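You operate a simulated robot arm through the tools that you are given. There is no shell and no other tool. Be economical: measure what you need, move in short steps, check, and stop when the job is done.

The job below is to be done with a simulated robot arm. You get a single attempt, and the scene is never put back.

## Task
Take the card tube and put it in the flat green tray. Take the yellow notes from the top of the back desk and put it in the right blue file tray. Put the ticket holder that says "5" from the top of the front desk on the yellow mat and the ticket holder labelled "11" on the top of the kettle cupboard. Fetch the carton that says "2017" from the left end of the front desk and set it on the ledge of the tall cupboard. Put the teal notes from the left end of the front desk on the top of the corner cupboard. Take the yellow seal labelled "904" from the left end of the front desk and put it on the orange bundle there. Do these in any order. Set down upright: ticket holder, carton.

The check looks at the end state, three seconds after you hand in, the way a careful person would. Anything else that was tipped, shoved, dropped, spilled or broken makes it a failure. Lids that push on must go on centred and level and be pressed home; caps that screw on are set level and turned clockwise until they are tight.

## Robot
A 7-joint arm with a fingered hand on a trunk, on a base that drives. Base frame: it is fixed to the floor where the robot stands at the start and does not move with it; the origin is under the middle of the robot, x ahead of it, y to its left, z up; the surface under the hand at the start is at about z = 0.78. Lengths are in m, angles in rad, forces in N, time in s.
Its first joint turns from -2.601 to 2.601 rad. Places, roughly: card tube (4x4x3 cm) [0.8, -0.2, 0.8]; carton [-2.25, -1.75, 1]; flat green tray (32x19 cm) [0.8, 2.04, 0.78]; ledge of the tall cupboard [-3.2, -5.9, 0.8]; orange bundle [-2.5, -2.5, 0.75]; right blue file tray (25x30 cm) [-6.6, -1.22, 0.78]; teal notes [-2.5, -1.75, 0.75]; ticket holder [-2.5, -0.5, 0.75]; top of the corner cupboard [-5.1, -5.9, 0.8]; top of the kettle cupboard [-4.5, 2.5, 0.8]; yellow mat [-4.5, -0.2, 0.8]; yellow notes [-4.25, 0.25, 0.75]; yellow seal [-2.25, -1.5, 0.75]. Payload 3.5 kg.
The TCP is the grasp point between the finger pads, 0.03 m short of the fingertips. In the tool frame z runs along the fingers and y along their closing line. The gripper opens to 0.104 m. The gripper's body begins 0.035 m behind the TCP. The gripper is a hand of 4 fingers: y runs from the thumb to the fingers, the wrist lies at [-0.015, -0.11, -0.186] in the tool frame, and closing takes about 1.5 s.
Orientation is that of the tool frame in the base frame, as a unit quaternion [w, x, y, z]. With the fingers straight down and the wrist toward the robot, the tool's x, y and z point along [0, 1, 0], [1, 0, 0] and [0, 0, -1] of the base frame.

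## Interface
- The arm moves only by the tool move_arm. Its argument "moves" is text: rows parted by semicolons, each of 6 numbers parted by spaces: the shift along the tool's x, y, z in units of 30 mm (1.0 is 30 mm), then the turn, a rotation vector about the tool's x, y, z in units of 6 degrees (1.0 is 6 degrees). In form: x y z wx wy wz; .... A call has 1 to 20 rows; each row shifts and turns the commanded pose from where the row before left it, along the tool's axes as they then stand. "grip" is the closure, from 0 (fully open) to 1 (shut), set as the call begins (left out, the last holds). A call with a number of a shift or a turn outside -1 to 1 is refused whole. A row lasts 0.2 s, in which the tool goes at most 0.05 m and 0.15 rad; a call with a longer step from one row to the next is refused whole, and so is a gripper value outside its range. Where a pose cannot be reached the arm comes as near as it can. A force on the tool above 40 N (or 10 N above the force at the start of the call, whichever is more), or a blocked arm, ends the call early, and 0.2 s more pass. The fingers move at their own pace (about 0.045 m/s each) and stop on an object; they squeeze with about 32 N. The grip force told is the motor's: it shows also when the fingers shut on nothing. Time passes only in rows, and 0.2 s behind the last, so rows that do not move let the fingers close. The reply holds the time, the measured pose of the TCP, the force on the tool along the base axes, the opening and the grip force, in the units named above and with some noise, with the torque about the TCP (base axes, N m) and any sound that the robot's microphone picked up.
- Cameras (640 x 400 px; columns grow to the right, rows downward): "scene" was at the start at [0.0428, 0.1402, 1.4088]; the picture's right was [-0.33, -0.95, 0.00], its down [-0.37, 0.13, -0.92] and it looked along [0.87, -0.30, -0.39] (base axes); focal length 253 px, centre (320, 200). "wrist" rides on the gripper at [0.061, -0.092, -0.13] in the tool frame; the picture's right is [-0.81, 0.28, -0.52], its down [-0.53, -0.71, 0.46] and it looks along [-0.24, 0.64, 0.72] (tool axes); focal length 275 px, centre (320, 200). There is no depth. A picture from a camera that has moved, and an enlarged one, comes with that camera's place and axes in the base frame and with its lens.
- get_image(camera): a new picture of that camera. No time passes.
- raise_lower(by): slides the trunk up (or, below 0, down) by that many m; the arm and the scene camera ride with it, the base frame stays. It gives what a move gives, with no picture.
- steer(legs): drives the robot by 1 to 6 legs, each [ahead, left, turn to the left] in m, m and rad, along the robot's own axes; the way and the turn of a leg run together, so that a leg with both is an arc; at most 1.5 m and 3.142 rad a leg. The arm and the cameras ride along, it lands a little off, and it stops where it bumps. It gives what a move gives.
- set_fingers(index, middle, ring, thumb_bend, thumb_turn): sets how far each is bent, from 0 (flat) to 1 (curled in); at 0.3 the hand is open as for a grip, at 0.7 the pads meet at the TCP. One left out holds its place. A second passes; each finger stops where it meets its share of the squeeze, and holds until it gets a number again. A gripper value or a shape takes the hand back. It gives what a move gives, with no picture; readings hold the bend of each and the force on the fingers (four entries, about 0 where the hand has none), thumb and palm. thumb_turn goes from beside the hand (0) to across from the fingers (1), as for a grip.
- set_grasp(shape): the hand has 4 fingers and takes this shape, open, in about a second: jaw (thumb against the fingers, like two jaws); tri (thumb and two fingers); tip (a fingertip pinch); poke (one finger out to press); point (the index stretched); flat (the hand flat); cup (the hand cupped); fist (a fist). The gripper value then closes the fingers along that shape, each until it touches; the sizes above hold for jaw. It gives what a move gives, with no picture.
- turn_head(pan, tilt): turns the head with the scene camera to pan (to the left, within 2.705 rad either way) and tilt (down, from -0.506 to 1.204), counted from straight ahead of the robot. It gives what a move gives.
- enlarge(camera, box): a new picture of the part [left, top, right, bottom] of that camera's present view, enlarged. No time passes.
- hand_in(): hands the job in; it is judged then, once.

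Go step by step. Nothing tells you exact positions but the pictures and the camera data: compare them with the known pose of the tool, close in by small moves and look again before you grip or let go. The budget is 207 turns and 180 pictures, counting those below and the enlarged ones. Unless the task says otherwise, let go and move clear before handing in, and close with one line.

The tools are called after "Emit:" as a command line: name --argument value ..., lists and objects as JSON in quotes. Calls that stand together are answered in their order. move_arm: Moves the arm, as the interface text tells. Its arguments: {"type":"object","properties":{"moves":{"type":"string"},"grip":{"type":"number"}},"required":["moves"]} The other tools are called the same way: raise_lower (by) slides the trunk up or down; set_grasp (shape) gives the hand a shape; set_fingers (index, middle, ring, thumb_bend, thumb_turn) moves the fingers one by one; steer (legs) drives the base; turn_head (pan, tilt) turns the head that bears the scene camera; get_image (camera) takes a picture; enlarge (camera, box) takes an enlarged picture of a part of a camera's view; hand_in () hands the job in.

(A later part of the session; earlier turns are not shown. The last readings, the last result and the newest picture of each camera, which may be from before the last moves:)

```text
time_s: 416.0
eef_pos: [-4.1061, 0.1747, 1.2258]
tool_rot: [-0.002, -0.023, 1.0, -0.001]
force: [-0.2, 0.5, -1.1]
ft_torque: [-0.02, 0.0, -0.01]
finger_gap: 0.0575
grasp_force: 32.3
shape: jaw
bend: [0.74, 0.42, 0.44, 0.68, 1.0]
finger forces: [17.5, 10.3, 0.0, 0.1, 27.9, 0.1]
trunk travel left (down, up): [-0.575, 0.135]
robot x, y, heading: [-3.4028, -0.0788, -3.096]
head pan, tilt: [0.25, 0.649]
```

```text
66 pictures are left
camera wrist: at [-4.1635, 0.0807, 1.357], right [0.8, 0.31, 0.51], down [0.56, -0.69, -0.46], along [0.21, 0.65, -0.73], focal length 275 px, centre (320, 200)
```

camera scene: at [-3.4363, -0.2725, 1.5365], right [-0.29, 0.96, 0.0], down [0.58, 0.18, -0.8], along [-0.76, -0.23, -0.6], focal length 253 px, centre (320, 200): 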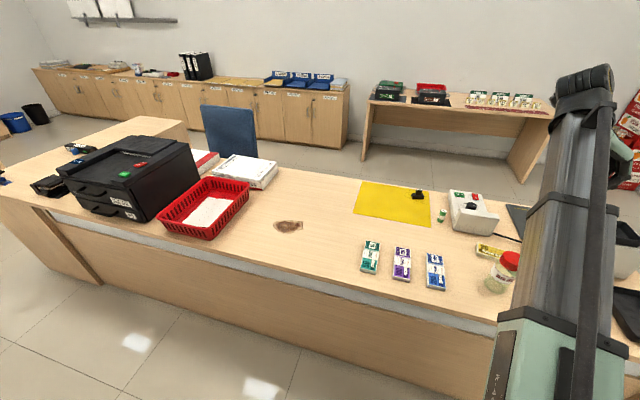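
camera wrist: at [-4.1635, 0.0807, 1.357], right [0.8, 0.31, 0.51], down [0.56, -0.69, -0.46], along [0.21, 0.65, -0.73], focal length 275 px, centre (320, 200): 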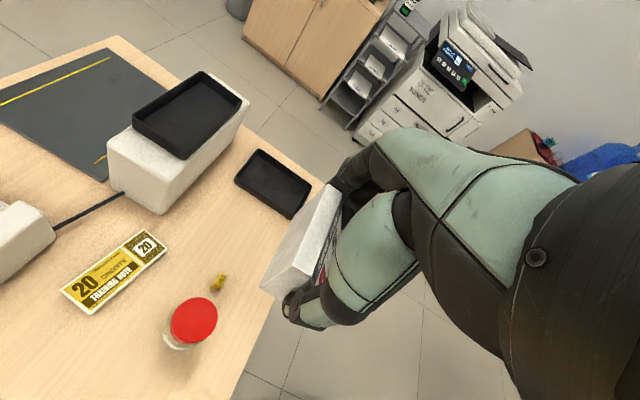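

I can see the yellow notes flat beside the red-lidded jar. For the ticket, the mat centre is about (-4.52, -0.20); I drive so the hand is above (-4.5, -0.25).

Emit:
steer --legs '[[0.17, 0, -0.046], [0, 0.42, 0]]'

Emit:
get_image --camera "wrist"

```text
time_s: 419.6
eef_pos: [-4.2654, -0.2252, 1.2258]
tool_rot: [-0.001, -0.002, 1.0, -0.001]
force: [0.3, -0.9, -1.1]
ft_torque: [0.04, 0.02, 0.03]
finger_gap: 0.0575
grasp_force: 32.1
shape: jaw
bend: [0.74, 0.42, 0.44, 0.68, 1.0]
finger forces: [17.5, 10.2, 0.0, 0.0, 27.9, 0.0]
trunk travel left (down, up): [-0.575, 0.135]
robot x, y, heading: [-3.5753, -0.5104, -3.136]
head pan, tilt: [0.25, 0.649]
```

```text
65 pictures are left
camera wrist: at [-4.3252, -0.3168, 1.3571], right [0.81, 0.28, 0.51], down [0.54, -0.71, -0.46], along [0.24, 0.64, -0.73], focal length 275 px, centre (320, 200)
```

wrist: 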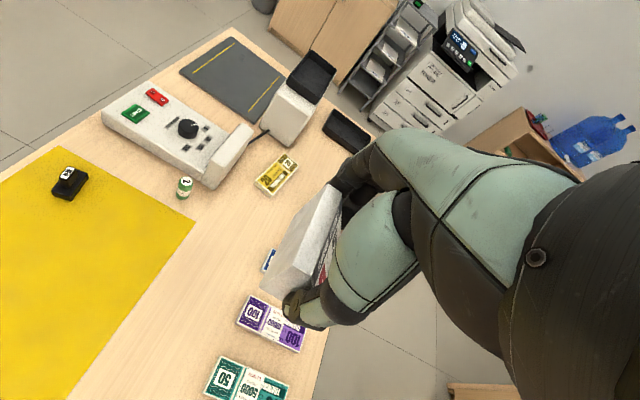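

Emit:
move_arm --moves "1 -0.1 0 0 0 0;1 -0.1 0 0 0 0;1 -0.1 0 0 0 0;1 -0.1 0 0 0 0;1 -0.1 0 0 0 0;1 -0.1 0 0 0 0;1 -0.1 0 0 0 0;0.4 -0.1 0 0 0 0;0 0 0 0 0 0"

Emit:
raise_lower --by -0.15

Emit:
move_arm --moves "0 0 1 0 0 0;0 0 1 0 0 0;0 0 1 0 0 0;0 0 1 0 0 0;0 0 1 0 0 0;0 0 1 0 0 0;0 0 1 0 0 0;0 0 0 0 0 0"

Emit:
get_image --camera "wrist"

Emit:
get_image --camera "scene"

```text
time_s: 421.6
eef_pos: [-4.4464, -0.2569, 1.2114]
tool_rot: [-0.003, -0.004, 1.0, -0.001]
force: [-0.8, 0.6, -0.7]
ft_torque: [0.0, 0.03, -0.02]
finger_gap: 0.0575
grasp_force: 31.9
shape: jaw
bend: [0.74, 0.42, 0.44, 0.68, 1.0]
finger forces: [17.4, 10.3, 0.1, 0.0, 27.9, 0.0]
out of reach, approached as far as the arm can: row 6, 7, 8
trunk travel left (down, up): [-0.575, 0.135]
robot x, y, heading: [-3.5739, -0.5079, -3.137]
head pan, tilt: [0.25, 0.649]
```

```text
time_s: 423.4
eef_pos: [-4.4467, -0.2575, 1.0611]
tool_rot: [-0.002, -0.004, 1.0, -0.002]
force: [0.1, -0.3, -1.0]
ft_torque: [0.02, 0.01, -0.01]
finger_gap: 0.0574
grasp_force: 32.3
shape: jaw
bend: [0.74, 0.42, 0.44, 0.68, 1.0]
finger forces: [17.5, 10.3, 0.0, 0.1, 27.8, 0.0]
trunk travel left (down, up): [-0.425, 0.285]
robot x, y, heading: [-3.5758, -0.5077, -3.137]
head pan, tilt: [0.25, 0.649]
```

```text
time_s: 425.2
eef_pos: [-4.4468, -0.2576, 0.8523]
tool_rot: [-0.003, -0.002, 1.0, 0.0]
force: [-0.4, 0.5, -0.7]
ft_torque: [0.02, -0.01, 0.01]
finger_gap: 0.0577
grasp_force: 31.5
shape: jaw
bend: [0.74, 0.42, 0.44, 0.68, 1.0]
finger forces: [17.5, 10.3, 0.1, 0.1, 27.7, 0.0]
trunk travel left (down, up): [-0.425, 0.285]
robot x, y, heading: [-3.5743, -0.5092, -3.14]
head pan, tilt: [0.25, 0.649]
```

```text
64 pictures are left
camera wrist: at [-4.5075, -0.3504, 0.9828], right [0.81, 0.28, 0.51], down [0.53, -0.71, -0.46], along [0.24, 0.65, -0.73], focal length 275 px, centre (320, 200)
```

wrist: 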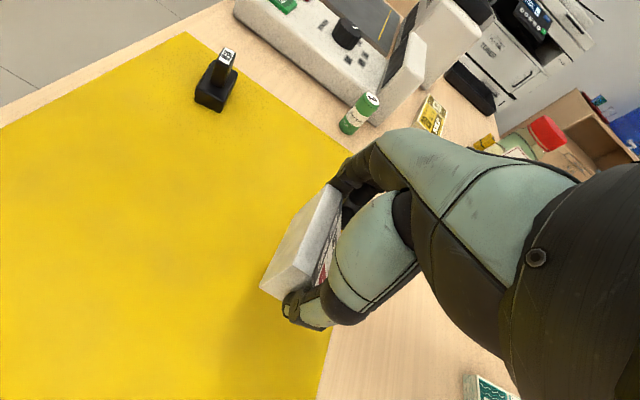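

```text
63 pictures are left
camera scene: at [-3.6131, -0.6987, 1.3865], right [-0.25, 0.97, 0.0], down [0.59, 0.15, -0.8], along [-0.77, -0.2, -0.6], focal length 253 px, centre (320, 200)
```

scene: 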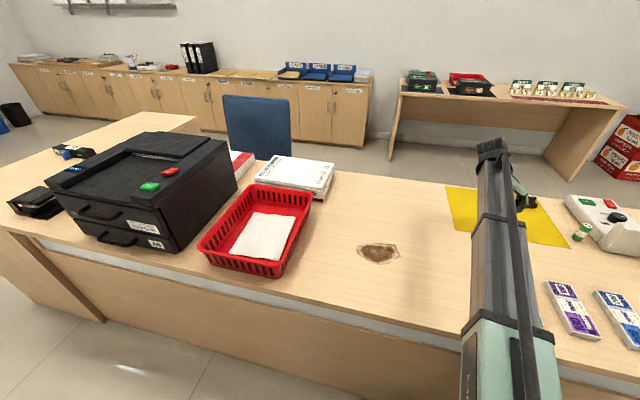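

Ticket is above the mat, 5 cm inside its east edge. Lower to contact.

Emit:
move_arm --moves "0 0 0.5 0 0 0;0 0 0.5 0 0 0;0 0 0.5 0 0 0;0 0 0.2 0 0 0;0 0 0 0 0 0"

Emit:
move_arm --moves "0 0 0.1 0 0 0;0 0 0 0 0 0"

Emit:
get_image --camera "wrist"

```text
time_s: 426.4
eef_pos: [-4.4457, -0.2577, 0.8003]
tool_rot: [-0.002, -0.004, 1.0, -0.001]
force: [0.0, -0.3, -1.5]
ft_torque: [-0.01, -0.01, 0.0]
finger_gap: 0.0577
grasp_force: 32.1
shape: jaw
bend: [0.74, 0.42, 0.44, 0.68, 1.0]
finger forces: [17.5, 10.3, 0.0, 0.0, 27.8, 0.1]
trunk travel left (down, up): [-0.425, 0.285]
robot x, y, heading: [-3.5741, -0.5057, -3.134]
head pan, tilt: [0.25, 0.649]
```

```text
time_s: 427.0
eef_pos: [-4.4459, -0.2576, 0.7973]
tool_rot: [-0.003, -0.003, 1.0, -0.001]
force: [0.2, -0.1, -1.3]
ft_torque: [-0.02, 0.0, -0.01]
finger_gap: 0.0577
grasp_force: 31.8
shape: jaw
bend: [0.74, 0.42, 0.44, 0.68, 1.0]
finger forces: [17.5, 10.3, 0.0, 0.0, 27.8, 0.1]
trunk travel left (down, up): [-0.425, 0.285]
robot x, y, heading: [-3.5753, -0.5087, -3.138]
head pan, tilt: [0.25, 0.649]
```

```text
62 pictures are left
camera wrist: at [-4.5074, -0.3503, 0.928], right [0.81, 0.28, 0.51], down [0.54, -0.71, -0.46], along [0.24, 0.65, -0.73], focal length 275 px, centre (320, 200)
```

wrist: 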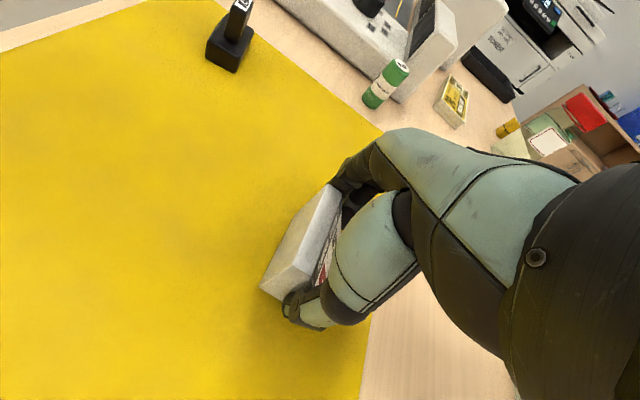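

Emit:
move_arm --moves "0 0 0.1 0 0 0;0 0 0 0 0 0"

Emit:
move_arm --moves "0 0 0.08 0 0 0;0 0 0 0 0 0"

```text
time_s: 427.6
eef_pos: [-4.4467, -0.2571, 0.7932]
tool_rot: [-0.003, -0.004, 1.0, -0.001]
force: [0.4, -0.3, -0.7]
ft_torque: [0.01, -0.02, -0.04]
finger_gap: 0.0578
grasp_force: 32.4
shape: jaw
bend: [0.74, 0.42, 0.44, 0.68, 1.0]
finger forces: [17.5, 10.4, 0.1, 0.0, 27.8, 0.0]
trunk travel left (down, up): [-0.425, 0.285]
robot x, y, heading: [-3.5766, -0.5059, -3.134]
head pan, tilt: [0.25, 0.649]
```

```text
time_s: 428.2
eef_pos: [-4.4465, -0.2577, 0.7919]
tool_rot: [-0.003, -0.003, 1.0, -0.002]
force: [0.7, 0.5, -1.1]
ft_torque: [-0.01, 0.01, 0.02]
finger_gap: 0.0577
grasp_force: 31.9
shape: jaw
bend: [0.74, 0.42, 0.44, 0.68, 1.0]
finger forces: [17.5, 10.3, 0.1, 0.0, 27.9, 0.0]
trunk travel left (down, up): [-0.425, 0.285]
robot x, y, heading: [-3.5758, -0.5059, -3.14]
head pan, tilt: [0.25, 0.649]
```

Emit:
move_arm --moves "0 0 0.08 0 0 0;0 0 0 0 0 0"

Emit:
move_arm --moves "0 0 0.08 0 0 0;0 0 0 0 0 0"

```text
time_s: 428.8
eef_pos: [-4.4484, -0.2581, 0.7909]
tool_rot: [-0.003, -0.003, 1.0, 0.0]
force: [-1.0, -0.8, 10.2]
ft_torque: [0.12, 0.02, 0.03]
finger_gap: 0.0574
grasp_force: 31.7
shape: jaw
bend: [0.74, 0.42, 0.44, 0.68, 1.0]
finger forces: [18.1, 10.9, 0.0, 0.1, 28.6, 0.1]
trunk travel left (down, up): [-0.425, 0.285]
robot x, y, heading: [-3.5739, -0.5073, -3.137]
head pan, tilt: [0.25, 0.649]
```

```text
time_s: 429.4
eef_pos: [-4.4472, -0.2578, 0.7906]
tool_rot: [-0.005, -0.004, 1.0, 0.0]
force: [-3.8, 2.2, 21.4]
ft_torque: [0.15, 0.06, 0.0]
finger_gap: 0.0578
grasp_force: 32.6
shape: jaw
bend: [0.74, 0.42, 0.44, 0.68, 1.0]
finger forces: [19.2, 12.1, 0.1, 0.1, 29.9, 0.0]
trunk travel left (down, up): [-0.425, 0.285]
robot x, y, heading: [-3.5731, -0.5085, -3.135]
head pan, tilt: [0.25, 0.649]
```

Contact. Relax, open to the small width and lift straight up.

Emit:
move_arm --moves "0 0 -0.1 0 0 0;0 0 0 0 0 0"

Emit:
move_arm --moves "0 0 0 0 0 0;0 0 0 0 0 0;0 0 0 0 0 0;0 0 0 0 0 0;0 0 0 0 0 0;0 0 0 0 0 0" --grip 0.15

Emit:
move_arm --moves "0 0 -0.5 0 0 0;0 0 -1 0 0 0;0 0 -1 0 0 0;0 0 -1 0 0 0;0 0 -1 0 0 0;0 0 -1 0 0 0;0 0 -1 0 0 0;0 0 -1 0 0 0;0 0 -1 0 0 0;-1 0 0 0 0 0;-1 0 0 0 0 0;-1 0 0 0 0 0;-1 0 0 0 0 0;-1 0 0 0 0 0;-1 0 0 0 0 0"

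Emit:
get_image --camera "wrist"

```text
time_s: 430.0
eef_pos: [-4.4453, -0.2574, 0.7913]
tool_rot: [-0.002, -0.003, 1.0, -0.001]
force: [-2.5, 2.9, 11.9]
ft_torque: [0.21, 0.06, 0.02]
finger_gap: 0.0579
grasp_force: 32.2
shape: jaw
bend: [0.74, 0.42, 0.44, 0.68, 1.0]
finger forces: [19.4, 12.1, 0.0, 0.0, 29.1, 0.0]
trunk travel left (down, up): [-0.425, 0.285]
robot x, y, heading: [-3.5744, -0.5052, -3.136]
head pan, tilt: [0.25, 0.649]
```

```text
time_s: 431.4
eef_pos: [-4.4468, -0.2584, 0.7907]
tool_rot: [-0.003, -0.003, 1.0, -0.001]
force: [0.5, 0.3, -0.8]
ft_torque: [0.02, 0.0, 0.02]
finger_gap: 0.0878
grasp_force: 0.0
shape: jaw
bend: [0.27, 0.33, 0.31, 0.44, 0.99]
finger forces: [0.1, 0.0, 0.0, 0.0, 0.0, 0.0]
trunk travel left (down, up): [-0.425, 0.285]
robot x, y, heading: [-3.575, -0.5047, -3.139]
head pan, tilt: [0.25, 0.649]
```

```text
time_s: 434.6
eef_pos: [-4.2645, -0.2548, 1.043]
tool_rot: [-0.003, -0.003, 1.0, 0.0]
force: [-0.1, 1.1, -0.3]
ft_torque: [0.01, -0.01, 0.02]
finger_gap: 0.0883
grasp_force: 0.0
shape: jaw
bend: [0.27, 0.33, 0.31, 0.44, 0.99]
finger forces: [0.0, 0.0, 0.0, 0.1, 0.0, 0.1]
trunk travel left (down, up): [-0.425, 0.285]
robot x, y, heading: [-3.5718, -0.5049, -3.132]
head pan, tilt: [0.25, 0.649]
```

```text
61 pictures are left
camera wrist: at [-4.3247, -0.348, 1.1743], right [0.81, 0.28, 0.51], down [0.53, -0.71, -0.46], along [0.24, 0.65, -0.73], focal length 275 px, centre (320, 200)
```

wrist: 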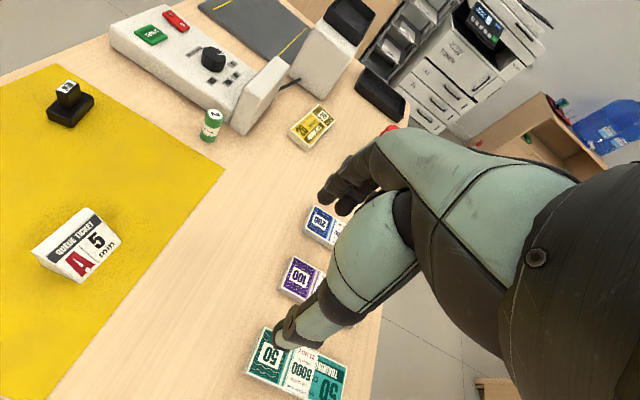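

Ticket "5" stands upright on the mat. For ticket "11" the rack blocks a side grip, so I'll pinch it front-to-back with the hand tilted; turn hand back to normal yaw and drive back to the front desk.

Emit:
raise_lower --by 0.15

Emit:
move_arm --moves "0 0 0 0 0 -1;0 0 0 0 0 -1;0 0 0 0 0 -1;0 0 0 0 0 -1;0 0 0 0 0 -1;0 0 0 0 0 -1;0 0 0 0 0 -1;0 0 0 0 0 -1;0 0 0 0 0 -1;0 0 0 0 0 -1;0 0 0 0 0 -1;0 0 0 0 0 -1;0 0 0 0 0 -1;0 0 0 0 0 -1;0 0 0 0 0 -1"

Emit:
steer --legs '[[-0.05, -0.75, 0], [-0.15, 0, 0], [0, 0, -1.571], [0, 0, -1.571], [0.1, -0.25, 0]]'

Emit:
get_image --camera "wrist"

```text
time_s: 436.3
eef_pos: [-4.2656, -0.2555, 1.1939]
tool_rot: [-0.003, -0.003, 1.0, 0.0]
force: [-0.4, -0.9, 0.1]
ft_torque: [0.02, 0.0, 0.06]
finger_gap: 0.0882
grasp_force: 0.0
shape: jaw
bend: [0.27, 0.33, 0.31, 0.44, 0.99]
finger forces: [0.0, 0.0, 0.1, 0.0, 0.0, 0.0]
trunk travel left (down, up): [-0.575, 0.135]
robot x, y, heading: [-3.5766, -0.5115, -3.136]
head pan, tilt: [0.25, 0.649]
```

```text
time_s: 439.5
eef_pos: [-4.2655, -0.2552, 1.193]
tool_rot: [0.002, 0.709, -0.705, -0.001]
force: [-0.2, 0.3, -0.5]
ft_torque: [0.0, 0.01, 0.0]
finger_gap: 0.0881
grasp_force: 0.1
shape: jaw
bend: [0.27, 0.33, 0.31, 0.44, 0.99]
finger forces: [0.0, 0.1, 0.0, 0.1, 0.1, 0.0]
trunk travel left (down, up): [-0.575, 0.135]
robot x, y, heading: [-3.5763, -0.5066, -3.136]
head pan, tilt: [0.25, 0.649]
```

```text
time_s: 453.8
eef_pos: [-2.6173, -0.3079, 1.1928]
tool_rot: [0.001, 0.726, 0.687, 0.002]
force: [0.7, 0.3, 0.7]
ft_torque: [-0.01, 0.0, -0.03]
finger_gap: 0.0882
grasp_force: 0.1
shape: jaw
bend: [0.27, 0.33, 0.31, 0.44, 0.99]
finger forces: [0.0, 0.0, 0.1, 0.1, 0.0, 0.1]
trunk travel left (down, up): [-0.575, 0.135]
robot x, y, heading: [-3.2899, -0.0135, -0.055]
head pan, tilt: [0.25, 0.649]
```

```text
60 pictures are left
camera wrist: at [-2.7068, -0.2428, 1.3229], right [0.23, -0.83, 0.52], down [-0.74, -0.49, -0.46], along [0.63, -0.28, -0.72], focal length 275 px, centre (320, 200)
```

wrist: 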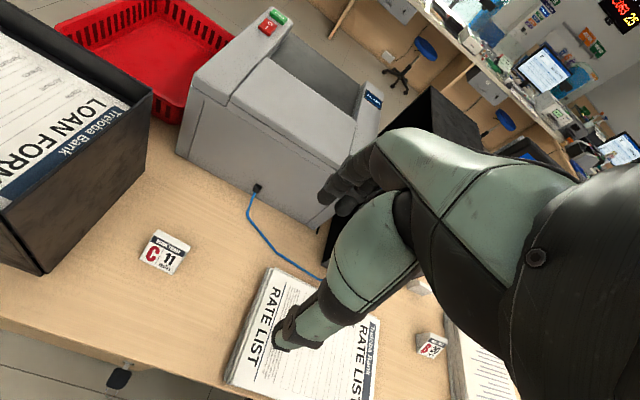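

Emit:
move_arm --moves "0 0 0 0 0 -0.53;1 1 0 0 0 0;1 1 0 0 0 0;1 1 0 0 0 0;0.6 0.5 0 0 0 0;0 0 0 1 0 0;0 0 0 1 0 0;0 0 0 1 0 0;0 0 0 0 0 0"

Emit:
raise_lower --by -0.15

Emit:
get_image --camera "wrist"

```text
time_s: 455.8
eef_pos: [-2.5136, -0.2001, 1.1925]
tool_rot: [-0.11, 0.699, 0.698, -0.109]
force: [-0.4, 0.3, -0.2]
ft_torque: [0.0, -0.02, 0.0]
finger_gap: 0.0883
grasp_force: 0.0
shape: jaw
bend: [0.27, 0.33, 0.31, 0.44, 0.99]
finger forces: [0.1, 0.1, 0.1, 0.0, 0.0, 0.0]
trunk travel left (down, up): [-0.575, 0.135]
robot x, y, heading: [-3.2927, -0.0121, -0.057]
head pan, tilt: [0.25, 0.649]
```

```text
time_s: 457.6
eef_pos: [-2.5129, -0.1994, 1.0445]
tool_rot: [-0.109, 0.699, 0.699, -0.108]
force: [1.0, -0.3, 0.3]
ft_torque: [0.0, -0.01, 0.0]
finger_gap: 0.0883
grasp_force: 0.0
shape: jaw
bend: [0.27, 0.33, 0.31, 0.44, 0.99]
finger forces: [0.0, 0.1, 0.0, 0.1, 0.0, 0.1]
trunk travel left (down, up): [-0.425, 0.285]
robot x, y, heading: [-3.2903, -0.0122, -0.056]
head pan, tilt: [0.25, 0.649]
```

```text
59 pictures are left
camera wrist: at [-2.5609, -0.1391, 1.1964], right [0.42, -0.81, 0.41], down [-0.82, -0.53, -0.22], along [0.39, -0.24, -0.89], focal length 275 px, centre (320, 200)
```

wrist: 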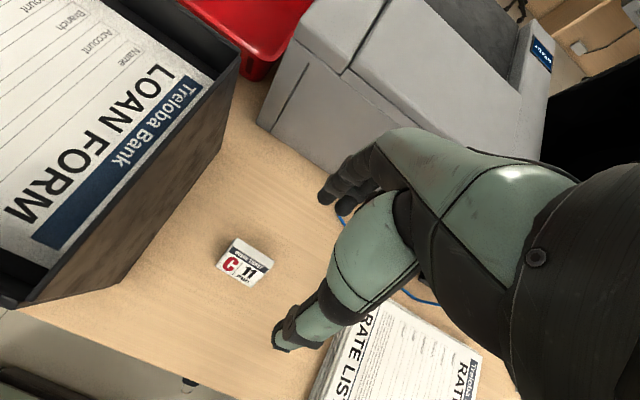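

Position over ticket "11" is right. Descend with the tilted hand, opening narrowed to about 6 cm.

Emit:
move_arm --moves "0 0.26 0 0 0 0;0 0.309 0.951 0 0 0;0 0.309 0.951 0 0 0;0 0.309 0.951 0 0 0;0 0.309 0.951 0 0 0;0 0.309 0.951 0 0 0;0 0.309 0.951 0 0 0;0 0 0 0 0 0" --grip 0.4

Emit:
get_image --camera "wrist"

```text
time_s: 459.4
eef_pos: [-2.5041, -0.1996, 0.8614]
tool_rot: [-0.109, 0.699, 0.699, -0.108]
force: [-0.7, -0.4, -0.2]
ft_torque: [0.01, 0.02, 0.01]
finger_gap: 0.0627
grasp_force: 0.1
shape: jaw
bend: [0.29, 0.4, 0.37, 0.64, 1.0]
finger forces: [0.1, 0.0, 0.1, 0.0, 0.1, 0.1]
trunk travel left (down, up): [-0.425, 0.285]
robot x, y, heading: [-3.2877, -0.0183, -0.058]
head pan, tilt: [0.25, 0.649]
```

```text
58 pictures are left
camera wrist: at [-2.5524, -0.1395, 1.0141], right [0.42, -0.81, 0.41], down [-0.82, -0.53, -0.22], along [0.39, -0.24, -0.89], focal length 275 px, centre (320, 200)
```

wrist: 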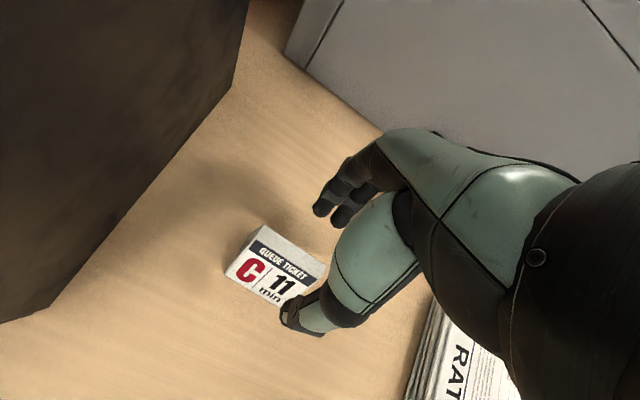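

Emit:
move_arm --moves "0.1 0.309 0.951 0 0 0;0 0.309 0.951 0 0 0;0 0.05 0.14 0 0 0;0 0 0 0 0 0"

Emit:
move_arm --moves "0 0 0 0 0 0;0 0 0 0 0 0;0 0 0 0 0 0;0 0 0 0 0 0;0 0 0 0 0 0;0 0 0 0 0 0;0 0 0 0 0 0" --grip 1

Emit:
get_image --camera "wrist"

```text
time_s: 460.4
eef_pos: [-2.5022, -0.1959, 0.7981]
tool_rot: [-0.109, 0.699, 0.698, -0.109]
force: [0.2, -0.9, 0.1]
ft_torque: [-0.02, 0.01, -0.01]
finger_gap: 0.0628
grasp_force: 0.0
shape: jaw
bend: [0.29, 0.4, 0.37, 0.64, 1.0]
finger forces: [0.1, 0.0, 0.0, 0.0, 0.0, 0.0]
trunk travel left (down, up): [-0.425, 0.285]
robot x, y, heading: [-3.2883, -0.018, -0.055]
head pan, tilt: [0.25, 0.649]
```

```text
time_s: 462.0
eef_pos: [-2.5037, -0.196, 0.798]
tool_rot: [-0.109, 0.699, 0.699, -0.108]
force: [-0.2, -0.5, 3.6]
ft_torque: [0.01, 0.03, 0.07]
finger_gap: 0.0214
grasp_force: 31.7
shape: jaw
bend: [0.73, 0.6, 0.62, 0.75, 1.0]
finger forces: [15.3, 8.0, 3.5, 0.0, 28.6, 0.1]
trunk travel left (down, up): [-0.425, 0.285]
robot x, y, heading: [-3.2916, -0.0139, -0.057]
head pan, tilt: [0.25, 0.649]
```

```text
57 pictures are left
camera wrist: at [-2.5517, -0.1351, 0.9502], right [0.42, -0.81, 0.41], down [-0.82, -0.53, -0.22], along [0.39, -0.24, -0.89], focal length 275 px, centre (320, 200)
```

wrist: 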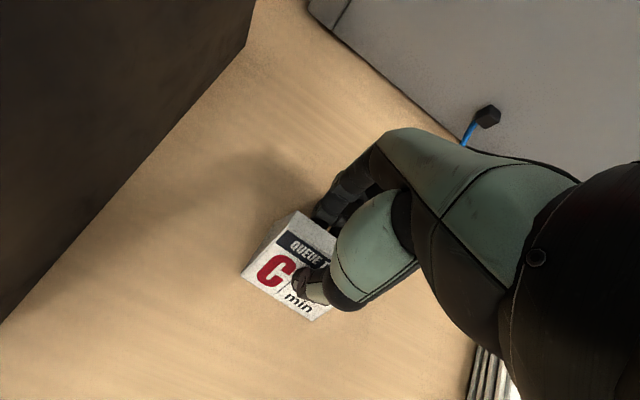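

Gripped front to back. Lift slowly and look.

Emit:
move_arm --moves "0 -0.08 -0.24 0 0 0;0 -0.15 -0.48 0 0 0;0 -0.15 -0.48 0 0 0;0 -0.309 -0.951 0 0 0;0 -0.309 -0.951 0 0 0;0 0 0 0 0 0"

Emit:
get_image --camera "wrist"

```text
time_s: 463.4
eef_pos: [-2.5052, -0.1969, 0.8954]
tool_rot: [-0.11, 0.698, 0.699, -0.109]
force: [0.7, -0.1, -0.8]
ft_torque: [-0.02, -0.04, 0.02]
finger_gap: 0.0214
grasp_force: 32.5
shape: jaw
bend: [0.73, 0.61, 0.64, 0.75, 1.0]
finger forces: [16.7, 7.2, 3.2, 0.0, 27.6, 0.0]
trunk travel left (down, up): [-0.425, 0.285]
robot x, y, heading: [-3.2908, -0.0133, -0.054]
head pan, tilt: [0.25, 0.649]
```

```text
56 pictures are left
camera wrist: at [-2.5531, -0.1364, 1.0473], right [0.42, -0.81, 0.41], down [-0.82, -0.53, -0.22], along [0.39, -0.24, -0.89], focal length 275 px, centre (320, 200)
```

wrist: 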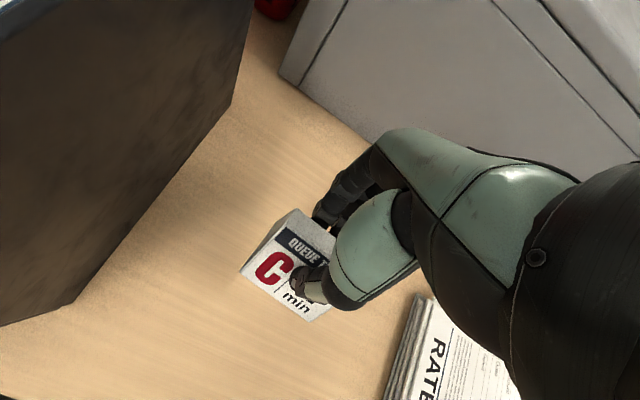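

Held well. Raise the trunk and drive to the kettle cupboard, facing +y.

Emit:
raise_lower --by 0.25

Emit:
steer --legs '[[-0.15, 1.15, 0], [0, 0, 1.625], [0, 1.0, 0]]'

Emit:
turn_head --pan 0.2 --tilt 0.6

Emit:
get_image --camera "scene"

Emit:
get_image --camera "wrist"

```text
time_s: 465.9
eef_pos: [-2.504, -0.1967, 1.1441]
tool_rot: [-0.11, 0.698, 0.699, -0.109]
force: [0.6, 0.6, -0.6]
ft_torque: [-0.01, -0.01, 0.01]
finger_gap: 0.0215
grasp_force: 31.5
shape: jaw
bend: [0.73, 0.61, 0.64, 0.75, 1.0]
finger forces: [16.8, 7.0, 3.2, 0.0, 27.6, 0.0]
trunk travel left (down, up): [-0.675, 0.035]
robot x, y, heading: [-3.2919, -0.0161, -0.055]
head pan, tilt: [0.25, 0.649]
```

```text
time_s: 480.8
eef_pos: [-4.2279, 1.9838, 1.1441]
tool_rot: [0.002, -0.018, 0.988, -0.153]
force: [-1.1, 0.2, -0.5]
ft_torque: [0.02, 0.0, -0.01]
finger_gap: 0.0213
grasp_force: 31.8
shape: jaw
bend: [0.73, 0.61, 0.64, 0.75, 1.0]
finger forces: [16.6, 6.9, 3.3, 0.1, 26.9, 0.1]
trunk travel left (down, up): [-0.675, 0.035]
robot x, y, heading: [-4.382, 1.1936, 1.553]
head pan, tilt: [0.25, 0.649]
```

```text
time_s: 481.4
eef_pos: [-4.2279, 1.9846, 1.1447]
tool_rot: [0.002, -0.018, 0.988, -0.153]
force: [-0.2, 0.5, -1.2]
ft_torque: [0.01, 0.0, -0.02]
finger_gap: 0.0212
grasp_force: 31.8
shape: jaw
bend: [0.73, 0.61, 0.64, 0.75, 1.0]
finger forces: [16.6, 7.1, 3.3, 0.0, 27.0, 0.0]
trunk travel left (down, up): [-0.675, 0.035]
robot x, y, heading: [-4.3829, 1.1916, 1.554]
head pan, tilt: [0.201, 0.6]
```

```text
55 pictures are left
camera scene: at [-4.5694, 1.2375, 1.6407], right [0.98, 0.18, 0.0], down [0.1, -0.56, -0.82], along [-0.15, 0.81, -0.57], focal length 253 px, centre (320, 200)
```

scene: 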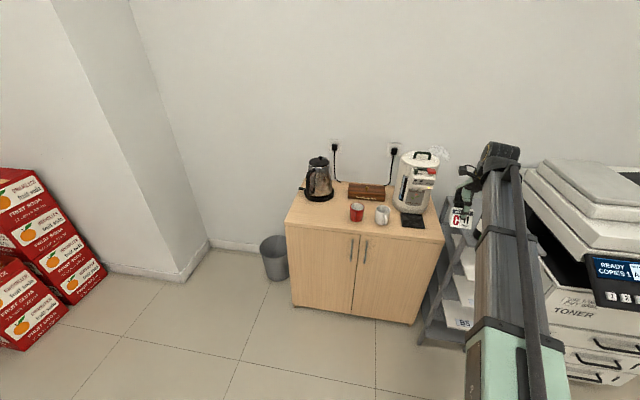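

```text
54 pictures are left
camera wrist: at [-4.2877, 1.933, 1.2969], right [0.8, 0.45, 0.41], down [0.56, -0.8, -0.22], along [0.23, 0.4, -0.89], focal length 275 px, centre (320, 200)
```

wrist: 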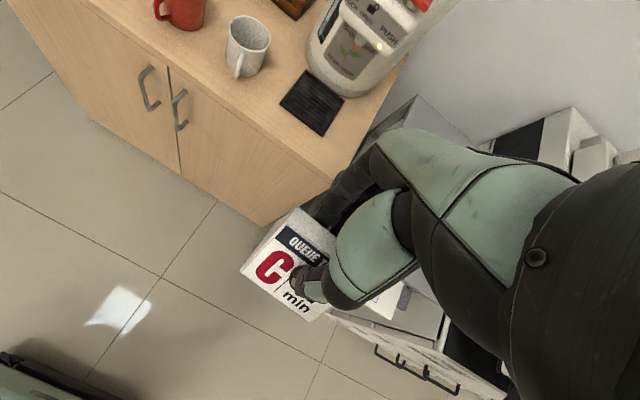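

Emit:
enlarge --camera "scene" --box '[275, 145, 455, 257]'

```text
3.56 times, centred on (365, 201) of scene
camera zoom: at [-4.5694, 1.2375, 1.6407], right [0.98, 0.18, 0.0], down [0.1, -0.56, -0.82], along [-0.15, 0.81, -0.57], focal length 900 px, centre (160, 196)
```

zoom: 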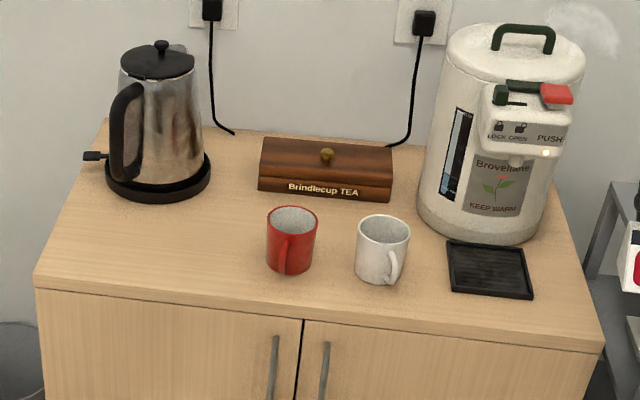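

The free spot is the front-left area, about (-4.71, 2.25), left of the red cup and in front of the kettle. Drive so the ticket is above it.

Emit:
steer --legs '[[0.25, 0.47, 0.015]]'

Emit:
turn_head --pan 0.2 --tilt 0.75

Emit:
get_image --camera "wrist"

Emit:
get_image --camera "scene"

```text
time_s: 484.5
eef_pos: [-4.7139, 2.2447, 1.1445]
tool_rot: [0.003, -0.025, 0.988, -0.154]
force: [-0.2, 0.8, -0.5]
ft_torque: [-0.06, -0.04, 0.02]
finger_gap: 0.0215
grasp_force: 31.3
shape: jaw
bend: [0.73, 0.61, 0.64, 0.75, 1.0]
finger forces: [16.6, 6.9, 3.2, 0.0, 27.1, 0.0]
trunk travel left (down, up): [-0.675, 0.035]
robot x, y, heading: [-4.8529, 1.4502, 1.57]
head pan, tilt: [0.201, 0.6]
```

```text
time_s: 485.2
eef_pos: [-4.7138, 2.243, 1.1449]
tool_rot: [0.003, -0.026, 0.988, -0.154]
force: [-0.4, 0.5, 0.1]
ft_torque: [0.01, 0.01, 0.02]
finger_gap: 0.0214
grasp_force: 31.8
shape: jaw
bend: [0.73, 0.61, 0.64, 0.75, 1.0]
finger forces: [16.6, 7.0, 3.3, 0.1, 27.0, 0.1]
trunk travel left (down, up): [-0.675, 0.035]
robot x, y, heading: [-4.8549, 1.4491, 1.564]
head pan, tilt: [0.201, 0.75]
```

```text
52 pictures are left
camera wrist: at [-4.7728, 2.1928, 1.2969], right [0.79, 0.46, 0.41], down [0.57, -0.79, -0.22], along [0.22, 0.41, -0.89], focal length 275 px, centre (320, 200)
```

wrist: 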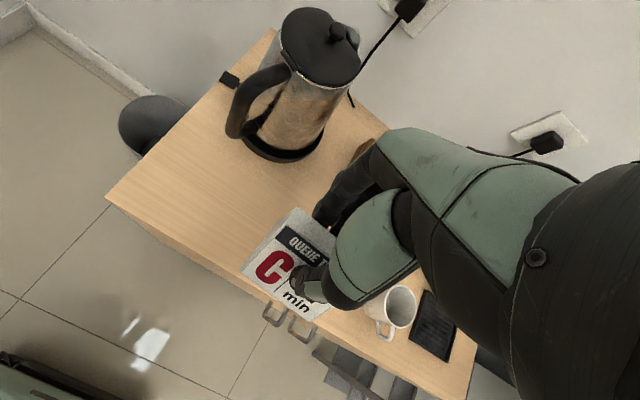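

```text
51 pictures are left
camera scene: at [-5.0423, 1.4875, 1.6279], right [0.98, 0.19, 0.0], down [0.13, -0.67, -0.73], along [-0.14, 0.72, -0.68], focal length 253 px, centre (320, 200)
```

scene: 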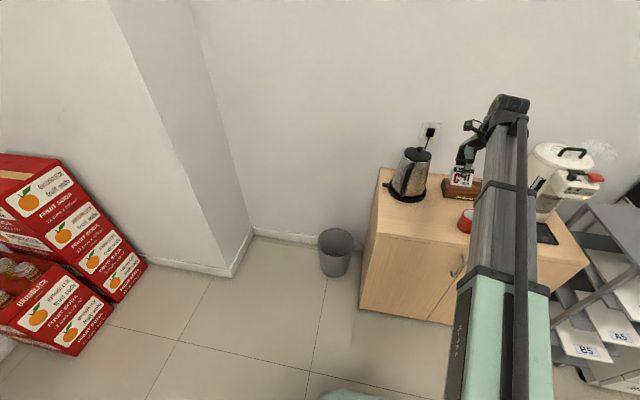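

The front edge is at y≈2.216 and the top at z≈0.77. Shift 4.5 cm forward, lower the trunk and check.

Emit:
move_arm --moves "0 0.715 -0.23 0 0 0;0 0.715 -0.23 0 0 0;0 0 0 0 0 0"

Emit:
raise_lower --by -0.25

Emit:
get_image --camera "wrist"

Emit:
get_image --camera "scene"

```text
time_s: 486.0
eef_pos: [-4.717, 2.288, 1.1461]
tool_rot: [0.003, -0.026, 0.988, -0.154]
force: [0.1, -0.5, 0.2]
ft_torque: [0.0, -0.02, -0.03]
finger_gap: 0.0212
grasp_force: 32.4
shape: jaw
bend: [0.73, 0.61, 0.64, 0.75, 1.0]
finger forces: [16.5, 7.0, 3.3, 0.0, 27.0, 0.0]
trunk travel left (down, up): [-0.675, 0.035]
robot x, y, heading: [-4.8548, 1.4486, 1.563]
head pan, tilt: [0.201, 0.75]
```

```text
time_s: 488.6
eef_pos: [-4.7169, 2.2882, 0.8929]
tool_rot: [0.003, -0.026, 0.988, -0.154]
force: [1.4, 0.5, 0.2]
ft_torque: [0.03, 0.01, 0.01]
finger_gap: 0.0212
grasp_force: 32.3
shape: jaw
bend: [0.73, 0.61, 0.64, 0.75, 1.0]
finger forces: [16.6, 6.9, 3.2, 0.0, 27.2, 0.1]
trunk travel left (down, up): [-0.425, 0.285]
robot x, y, heading: [-4.8556, 1.4474, 1.562]
head pan, tilt: [0.201, 0.75]
```

```text
50 pictures are left
camera wrist: at [-4.7755, 2.237, 1.0471], right [0.79, 0.46, 0.41], down [0.57, -0.79, -0.22], along [0.22, 0.41, -0.89], focal length 275 px, centre (320, 200)
```

wrist: 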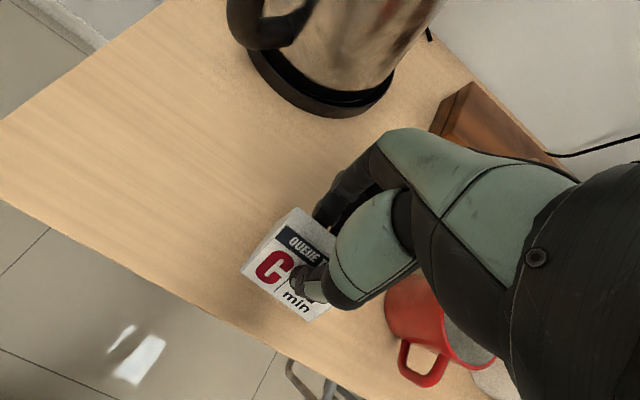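

```text
49 pictures are left
camera scene: at [-5.0422, 1.4874, 1.3779], right [0.98, 0.19, 0.0], down [0.13, -0.67, -0.73], along [-0.14, 0.72, -0.68], focal length 253 px, centre (320, 200)
```

scene: 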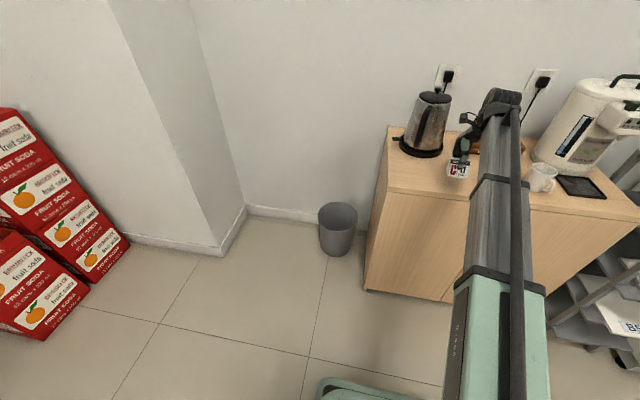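

Emit:
move_arm --moves "0 0.2 0.63 0 0 0;0 0.2 0.63 0 0 0;0 0.15 0.48 0 0 0;0 0 0 0 0 0"

Emit:
move_arm --moves "0 0.05 0.14 0 0 0;0 0 0 0 0 0"

Emit:
move_arm --moves "0 0.03 0.1 0 0 0;0 0 0 0 0 0"

Emit:
get_image --camera "wrist"

```text
time_s: 489.6
eef_pos: [-4.7161, 2.2897, 0.8468]
tool_rot: [0.004, -0.025, 0.989, -0.148]
force: [1.4, -0.5, 21.2]
ft_torque: [-0.27, 0.01, 0.0]
finger_gap: 0.0232
grasp_force: 31.7
shape: jaw
bend: [0.74, 0.61, 0.65, 0.75, 1.0]
finger forces: [17.8, 8.7, 3.6, 0.0, 37.8, 0.0]
trunk travel left (down, up): [-0.425, 0.285]
robot x, y, heading: [-4.858, 1.4496, 1.566]
head pan, tilt: [0.201, 0.75]
stopped in row 4: the force on the tool passed its limit at 41 N (the readings are from after the stop); the commanded pose is now the measured one
```

```text
time_s: 490.1
eef_pos: [-4.7156, 2.2903, 0.847]
tool_rot: [0.005, -0.025, 0.989, -0.144]
force: [0.0, -3.1, 23.3]
ft_torque: [-0.43, -0.01, 0.01]
finger_gap: 0.0241
grasp_force: 32.3
shape: jaw
bend: [0.74, 0.62, 0.71, 0.75, 1.0]
finger forces: [16.6, 7.8, 3.4, 0.0, 40.4, 0.1]
trunk travel left (down, up): [-0.425, 0.285]
robot x, y, heading: [-4.8542, 1.457, 1.562]
head pan, tilt: [0.201, 0.75]
stopped in row 2: the force on the tool passed its limit at 44 N (the readings are from after the stop); the commanded pose is now the measured one
```

```text
time_s: 490.5
eef_pos: [-4.7165, 2.2916, 0.8465]
tool_rot: [0.004, -0.026, 0.989, -0.143]
force: [0.0, -5.0, 24.4]
ft_torque: [-0.5, 0.04, 0.01]
finger_gap: 0.0241
grasp_force: 31.6
shape: jaw
bend: [0.74, 0.62, 0.71, 0.75, 1.0]
finger forces: [15.9, 7.4, 2.5, 0.0, 41.3, 0.0]
trunk travel left (down, up): [-0.425, 0.285]
robot x, y, heading: [-4.8576, 1.4491, 1.565]
head pan, tilt: [0.201, 0.75]
stopped in row 2: the force on the tool passed its limit at 42 N (the readings are from after the stop); the commanded pose is now the measured one
```

```text
48 pictures are left
camera wrist: at [-4.7756, 2.2363, 0.9974], right [0.79, 0.45, 0.42], down [0.57, -0.78, -0.23], along [0.22, 0.43, -0.88], focal length 275 px, centre (320, 200)
```

wrist: 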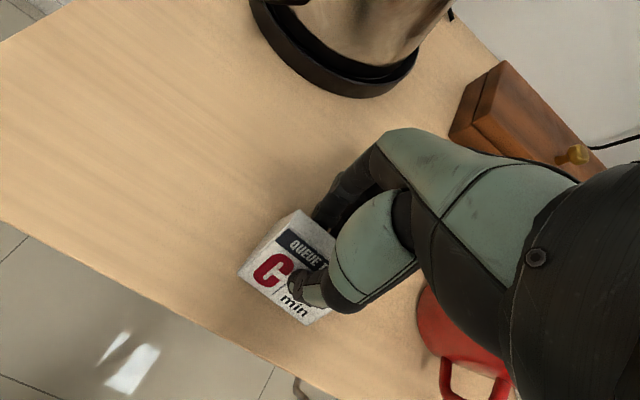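

Contact with the top at z≈0.80. Ease up 2 mm, open gently, and look before lifting.

Emit:
move_arm --moves "0 -0.02 -0.07 0 0 0;0 0 0 0 0 0"

Emit:
move_arm --moves "0 0 0 0 0 0;0 0 0 0 0 0;0 0 0 0 0 0;0 0 0 0 0 0;0 0 0 0 0 0" --grip 0.42

Emit:
get_image --camera "wrist"

```text
time_s: 491.1
eef_pos: [-4.717, 2.291, 0.8474]
tool_rot: [0.004, -0.026, 0.989, -0.144]
force: [-1.4, -5.4, 20.2]
ft_torque: [-0.51, 0.08, 0.02]
finger_gap: 0.0242
grasp_force: 31.8
shape: jaw
bend: [0.74, 0.62, 0.71, 0.75, 1.0]
finger forces: [15.5, 6.8, 2.4, 0.0, 39.5, 0.0]
trunk travel left (down, up): [-0.425, 0.285]
robot x, y, heading: [-4.8593, 1.4482, 1.559]
head pan, tilt: [0.201, 0.75]
```

```text
time_s: 492.3
eef_pos: [-4.7149, 2.2925, 0.8454]
tool_rot: [0.005, -0.025, 0.989, -0.145]
force: [0.2, -0.2, -0.3]
ft_torque: [-0.03, -0.02, 0.0]
finger_gap: 0.0599
grasp_force: 0.0
shape: jaw
bend: [0.74, 0.41, 0.38, 0.66, 1.0]
finger forces: [0.0, 0.0, 0.0, 0.0, 0.0, 0.0]
trunk travel left (down, up): [-0.425, 0.285]
robot x, y, heading: [-4.8589, 1.4536, 1.566]
head pan, tilt: [0.201, 0.75]
```

```text
47 pictures are left
camera wrist: at [-4.775, 2.2386, 0.996], right [0.79, 0.45, 0.42], down [0.57, -0.79, -0.23], along [0.22, 0.42, -0.88], focal length 275 px, centre (320, 200)
```

wrist: 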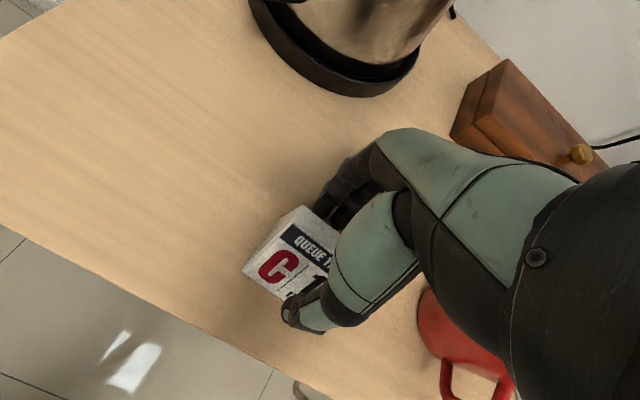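

Emit:
move_arm --moves "0 0 0 0 0 0;0 0 0 0 0 0;0 0 0 0 0 0;0 -0.1 -0.3 0 0 0;0 -0.2 -0.6 0 0 0;0 -0.309 -0.951 0 0 0;0 -0.309 -0.951 0 0 0;0 -0.309 -0.951 0 0 0;0 -0.309 -0.951 0 0 0;0 -0.309 -0.951 0 0 0;0 0 0 0 0 0"

Emit:
get_image --camera "wrist"

```text
time_s: 494.7
eef_pos: [-4.7173, 2.2871, 1.0243]
tool_rot: [0.004, -0.025, 0.989, -0.145]
force: [0.3, -0.1, -0.4]
ft_torque: [0.0, 0.0, 0.01]
finger_gap: 0.06
grasp_force: 0.0
shape: jaw
bend: [0.74, 0.41, 0.38, 0.66, 1.0]
finger forces: [0.0, 0.0, 0.1, 0.0, 0.2, 0.1]
trunk travel left (down, up): [-0.425, 0.285]
robot x, y, heading: [-4.8545, 1.4498, 1.567]
head pan, tilt: [0.201, 0.75]
```

```text
46 pictures are left
camera wrist: at [-4.7759, 2.2327, 1.1751], right [0.79, 0.45, 0.42], down [0.57, -0.79, -0.23], along [0.22, 0.42, -0.88], focal length 275 px, centre (320, 200)
```

wrist: 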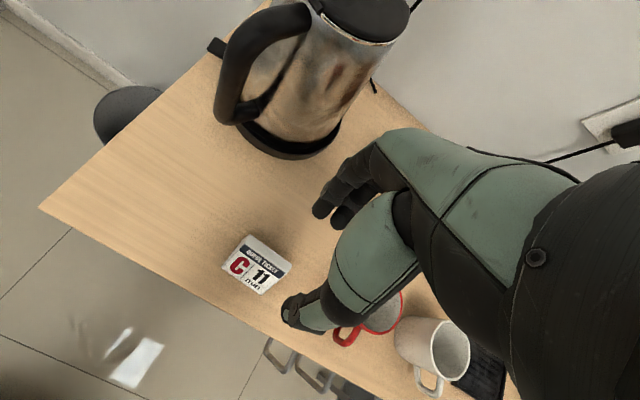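

Ticket "11" stands upright on the kettle cupboard. Now for the yellow notes: untilt the hand, retract, and drive to the east side of the back desk.

Emit:
move_arm --moves "0 -0.7 -0.7 0 0 0;0 0 0 -1 0 0;0 0 0 -1 0 0;0 0 0 -0.78 0 0;0 -1 0 0 0 0;0 -1 0 0 0 0;0 -1 0 0 0 0;0 -1 0 0 0 0;0 -1 0 0 0 0;0 0 0 0 0 1;0 0 0 0 0 1;0 0 0 0 0 1;0 0 0 0 0 0.55" --grip 0.15

Emit:
raise_lower --by 0.1

Emit:
steer --legs '[[-0.25, -0.3, 0], [0, -1.05, 0], [0, 0, 1.575], [0, 1.1, 0]]'

Emit:
turn_head --pan -0.1 --tilt 0.7

Emit:
get_image --camera "scene"

Emit:
get_image --camera "wrist"

```text
time_s: 497.5
eef_pos: [-4.7081, 2.1238, 1.0508]
tool_rot: [0.0, 0.161, 0.987, -0.001]
force: [0.3, -0.4, -0.4]
ft_torque: [-0.02, -0.05, 0.03]
finger_gap: 0.0881
grasp_force: 0.1
shape: jaw
bend: [0.27, 0.33, 0.31, 0.44, 0.99]
finger forces: [0.1, 0.0, 0.2, 0.0, 0.1, 0.0]
trunk travel left (down, up): [-0.425, 0.285]
robot x, y, heading: [-4.8593, 1.4509, 1.568]
head pan, tilt: [0.201, 0.75]
```

```text
time_s: 498.8
eef_pos: [-4.7075, 2.1238, 1.1501]
tool_rot: [0.001, 0.16, 0.987, -0.001]
force: [0.1, 0.0, -0.5]
ft_torque: [0.0, 0.01, -0.04]
finger_gap: 0.0884
grasp_force: 0.0
shape: jaw
bend: [0.27, 0.33, 0.31, 0.44, 0.99]
finger forces: [0.0, 0.0, 0.0, 0.0, 0.1, 0.0]
trunk travel left (down, up): [-0.525, 0.185]
robot x, y, heading: [-4.8568, 1.4482, 1.567]
head pan, tilt: [0.201, 0.75]
```

```text
time_s: 515.4
eef_pos: [-4.1851, 0.2294, 1.1502]
tool_rot: [0.001, -0.584, 0.812, 0.001]
force: [0.1, -0.4, 0.2]
ft_torque: [0.03, -0.01, 0.01]
finger_gap: 0.0881
grasp_force: 0.1
shape: jaw
bend: [0.27, 0.33, 0.31, 0.44, 0.99]
finger forces: [0.0, 0.1, 0.1, 0.1, 0.0, 0.1]
trunk travel left (down, up): [-0.525, 0.185]
robot x, y, heading: [-3.5119, 0.0841, 3.137]
head pan, tilt: [0.201, 0.75]
```

```text
time_s: 516.2
eef_pos: [-4.1854, 0.2293, 1.1493]
tool_rot: [0.0, -0.584, 0.812, 0.001]
force: [-0.5, -0.6, -0.1]
ft_torque: [0.01, -0.03, -0.04]
finger_gap: 0.0881
grasp_force: 0.1
shape: jaw
bend: [0.27, 0.33, 0.31, 0.44, 0.99]
finger forces: [0.0, 0.0, 0.0, 0.1, 0.0, 0.0]
trunk travel left (down, up): [-0.525, 0.185]
robot x, y, heading: [-3.5105, 0.0814, 3.137]
head pan, tilt: [-0.099, 0.7]
```

```text
45 pictures are left
camera scene: at [-3.5513, -0.0814, 1.4821], right [0.11, 0.99, 0.0], down [0.64, -0.07, -0.76], along [-0.76, 0.08, -0.64], focal length 253 px, centre (320, 200)
```

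scene: 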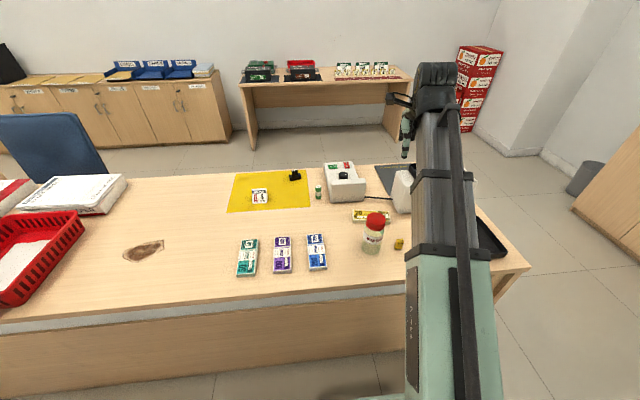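

```text
44 pictures are left
camera wrist: at [-4.1178, 0.1418, 1.2803], right [0.0, 0.86, 0.52], down [0.85, 0.28, -0.45], along [-0.53, 0.44, -0.72], focal length 275 px, centre (320, 200)
```

wrist: 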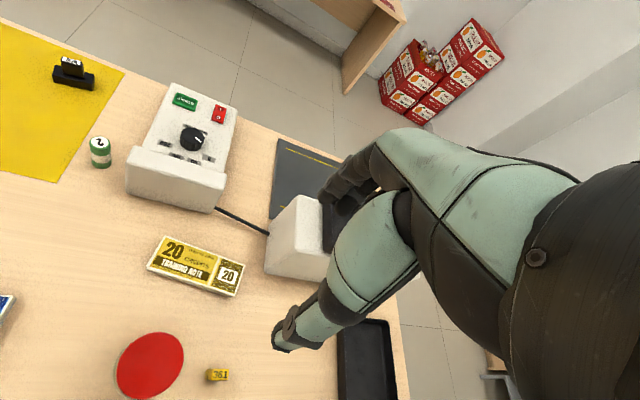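

The jar beside the notes is tall and would foul my wrist from this side; from the west the way is clearer. I drive around the north end to the west side.

Emit:
steer --legs '[[0, -1.12, 0], [1.5, 0, 0], [0.15, 0, 0], [0, 0, 3.145], [0, -0.93, 0]]'

Emit:
move_arm --moves "0 0 0 0 0 -0.8;0 0 0 0 0 -0.63;0 0 0 0 0 0"

Emit:
get_image --camera "wrist"

```text
refused: 3.145 is not a number from -3.14159 to 3.14159
```

```text
time_s: 517.0
eef_pos: [-4.1852, 0.2297, 1.1512]
tool_rot: [0.001, -0.644, 0.765, 0.001]
force: [-0.1, 0.2, -0.5]
ft_torque: [-0.01, 0.02, -0.02]
finger_gap: 0.0882
grasp_force: 0.2
shape: jaw
bend: [0.27, 0.33, 0.31, 0.44, 0.99]
finger forces: [0.0, 0.0, 0.0, 0.0, 0.0, 0.0]
trunk travel left (down, up): [-0.525, 0.185]
robot x, y, heading: [-3.5082, 0.0787, 3.136]
head pan, tilt: [-0.099, 0.7]
```

```text
43 pictures are left
camera wrist: at [-4.1055, 0.1524, 1.2807], right [-0.13, 0.84, 0.52], down [0.79, 0.4, -0.45], along [-0.59, 0.35, -0.72], focal length 275 px, centre (320, 200)
```

wrist: 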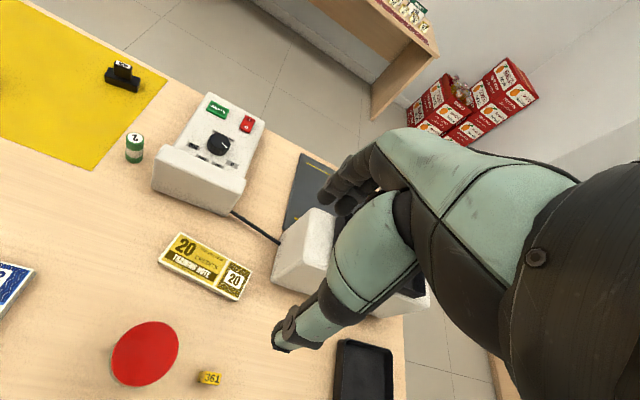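

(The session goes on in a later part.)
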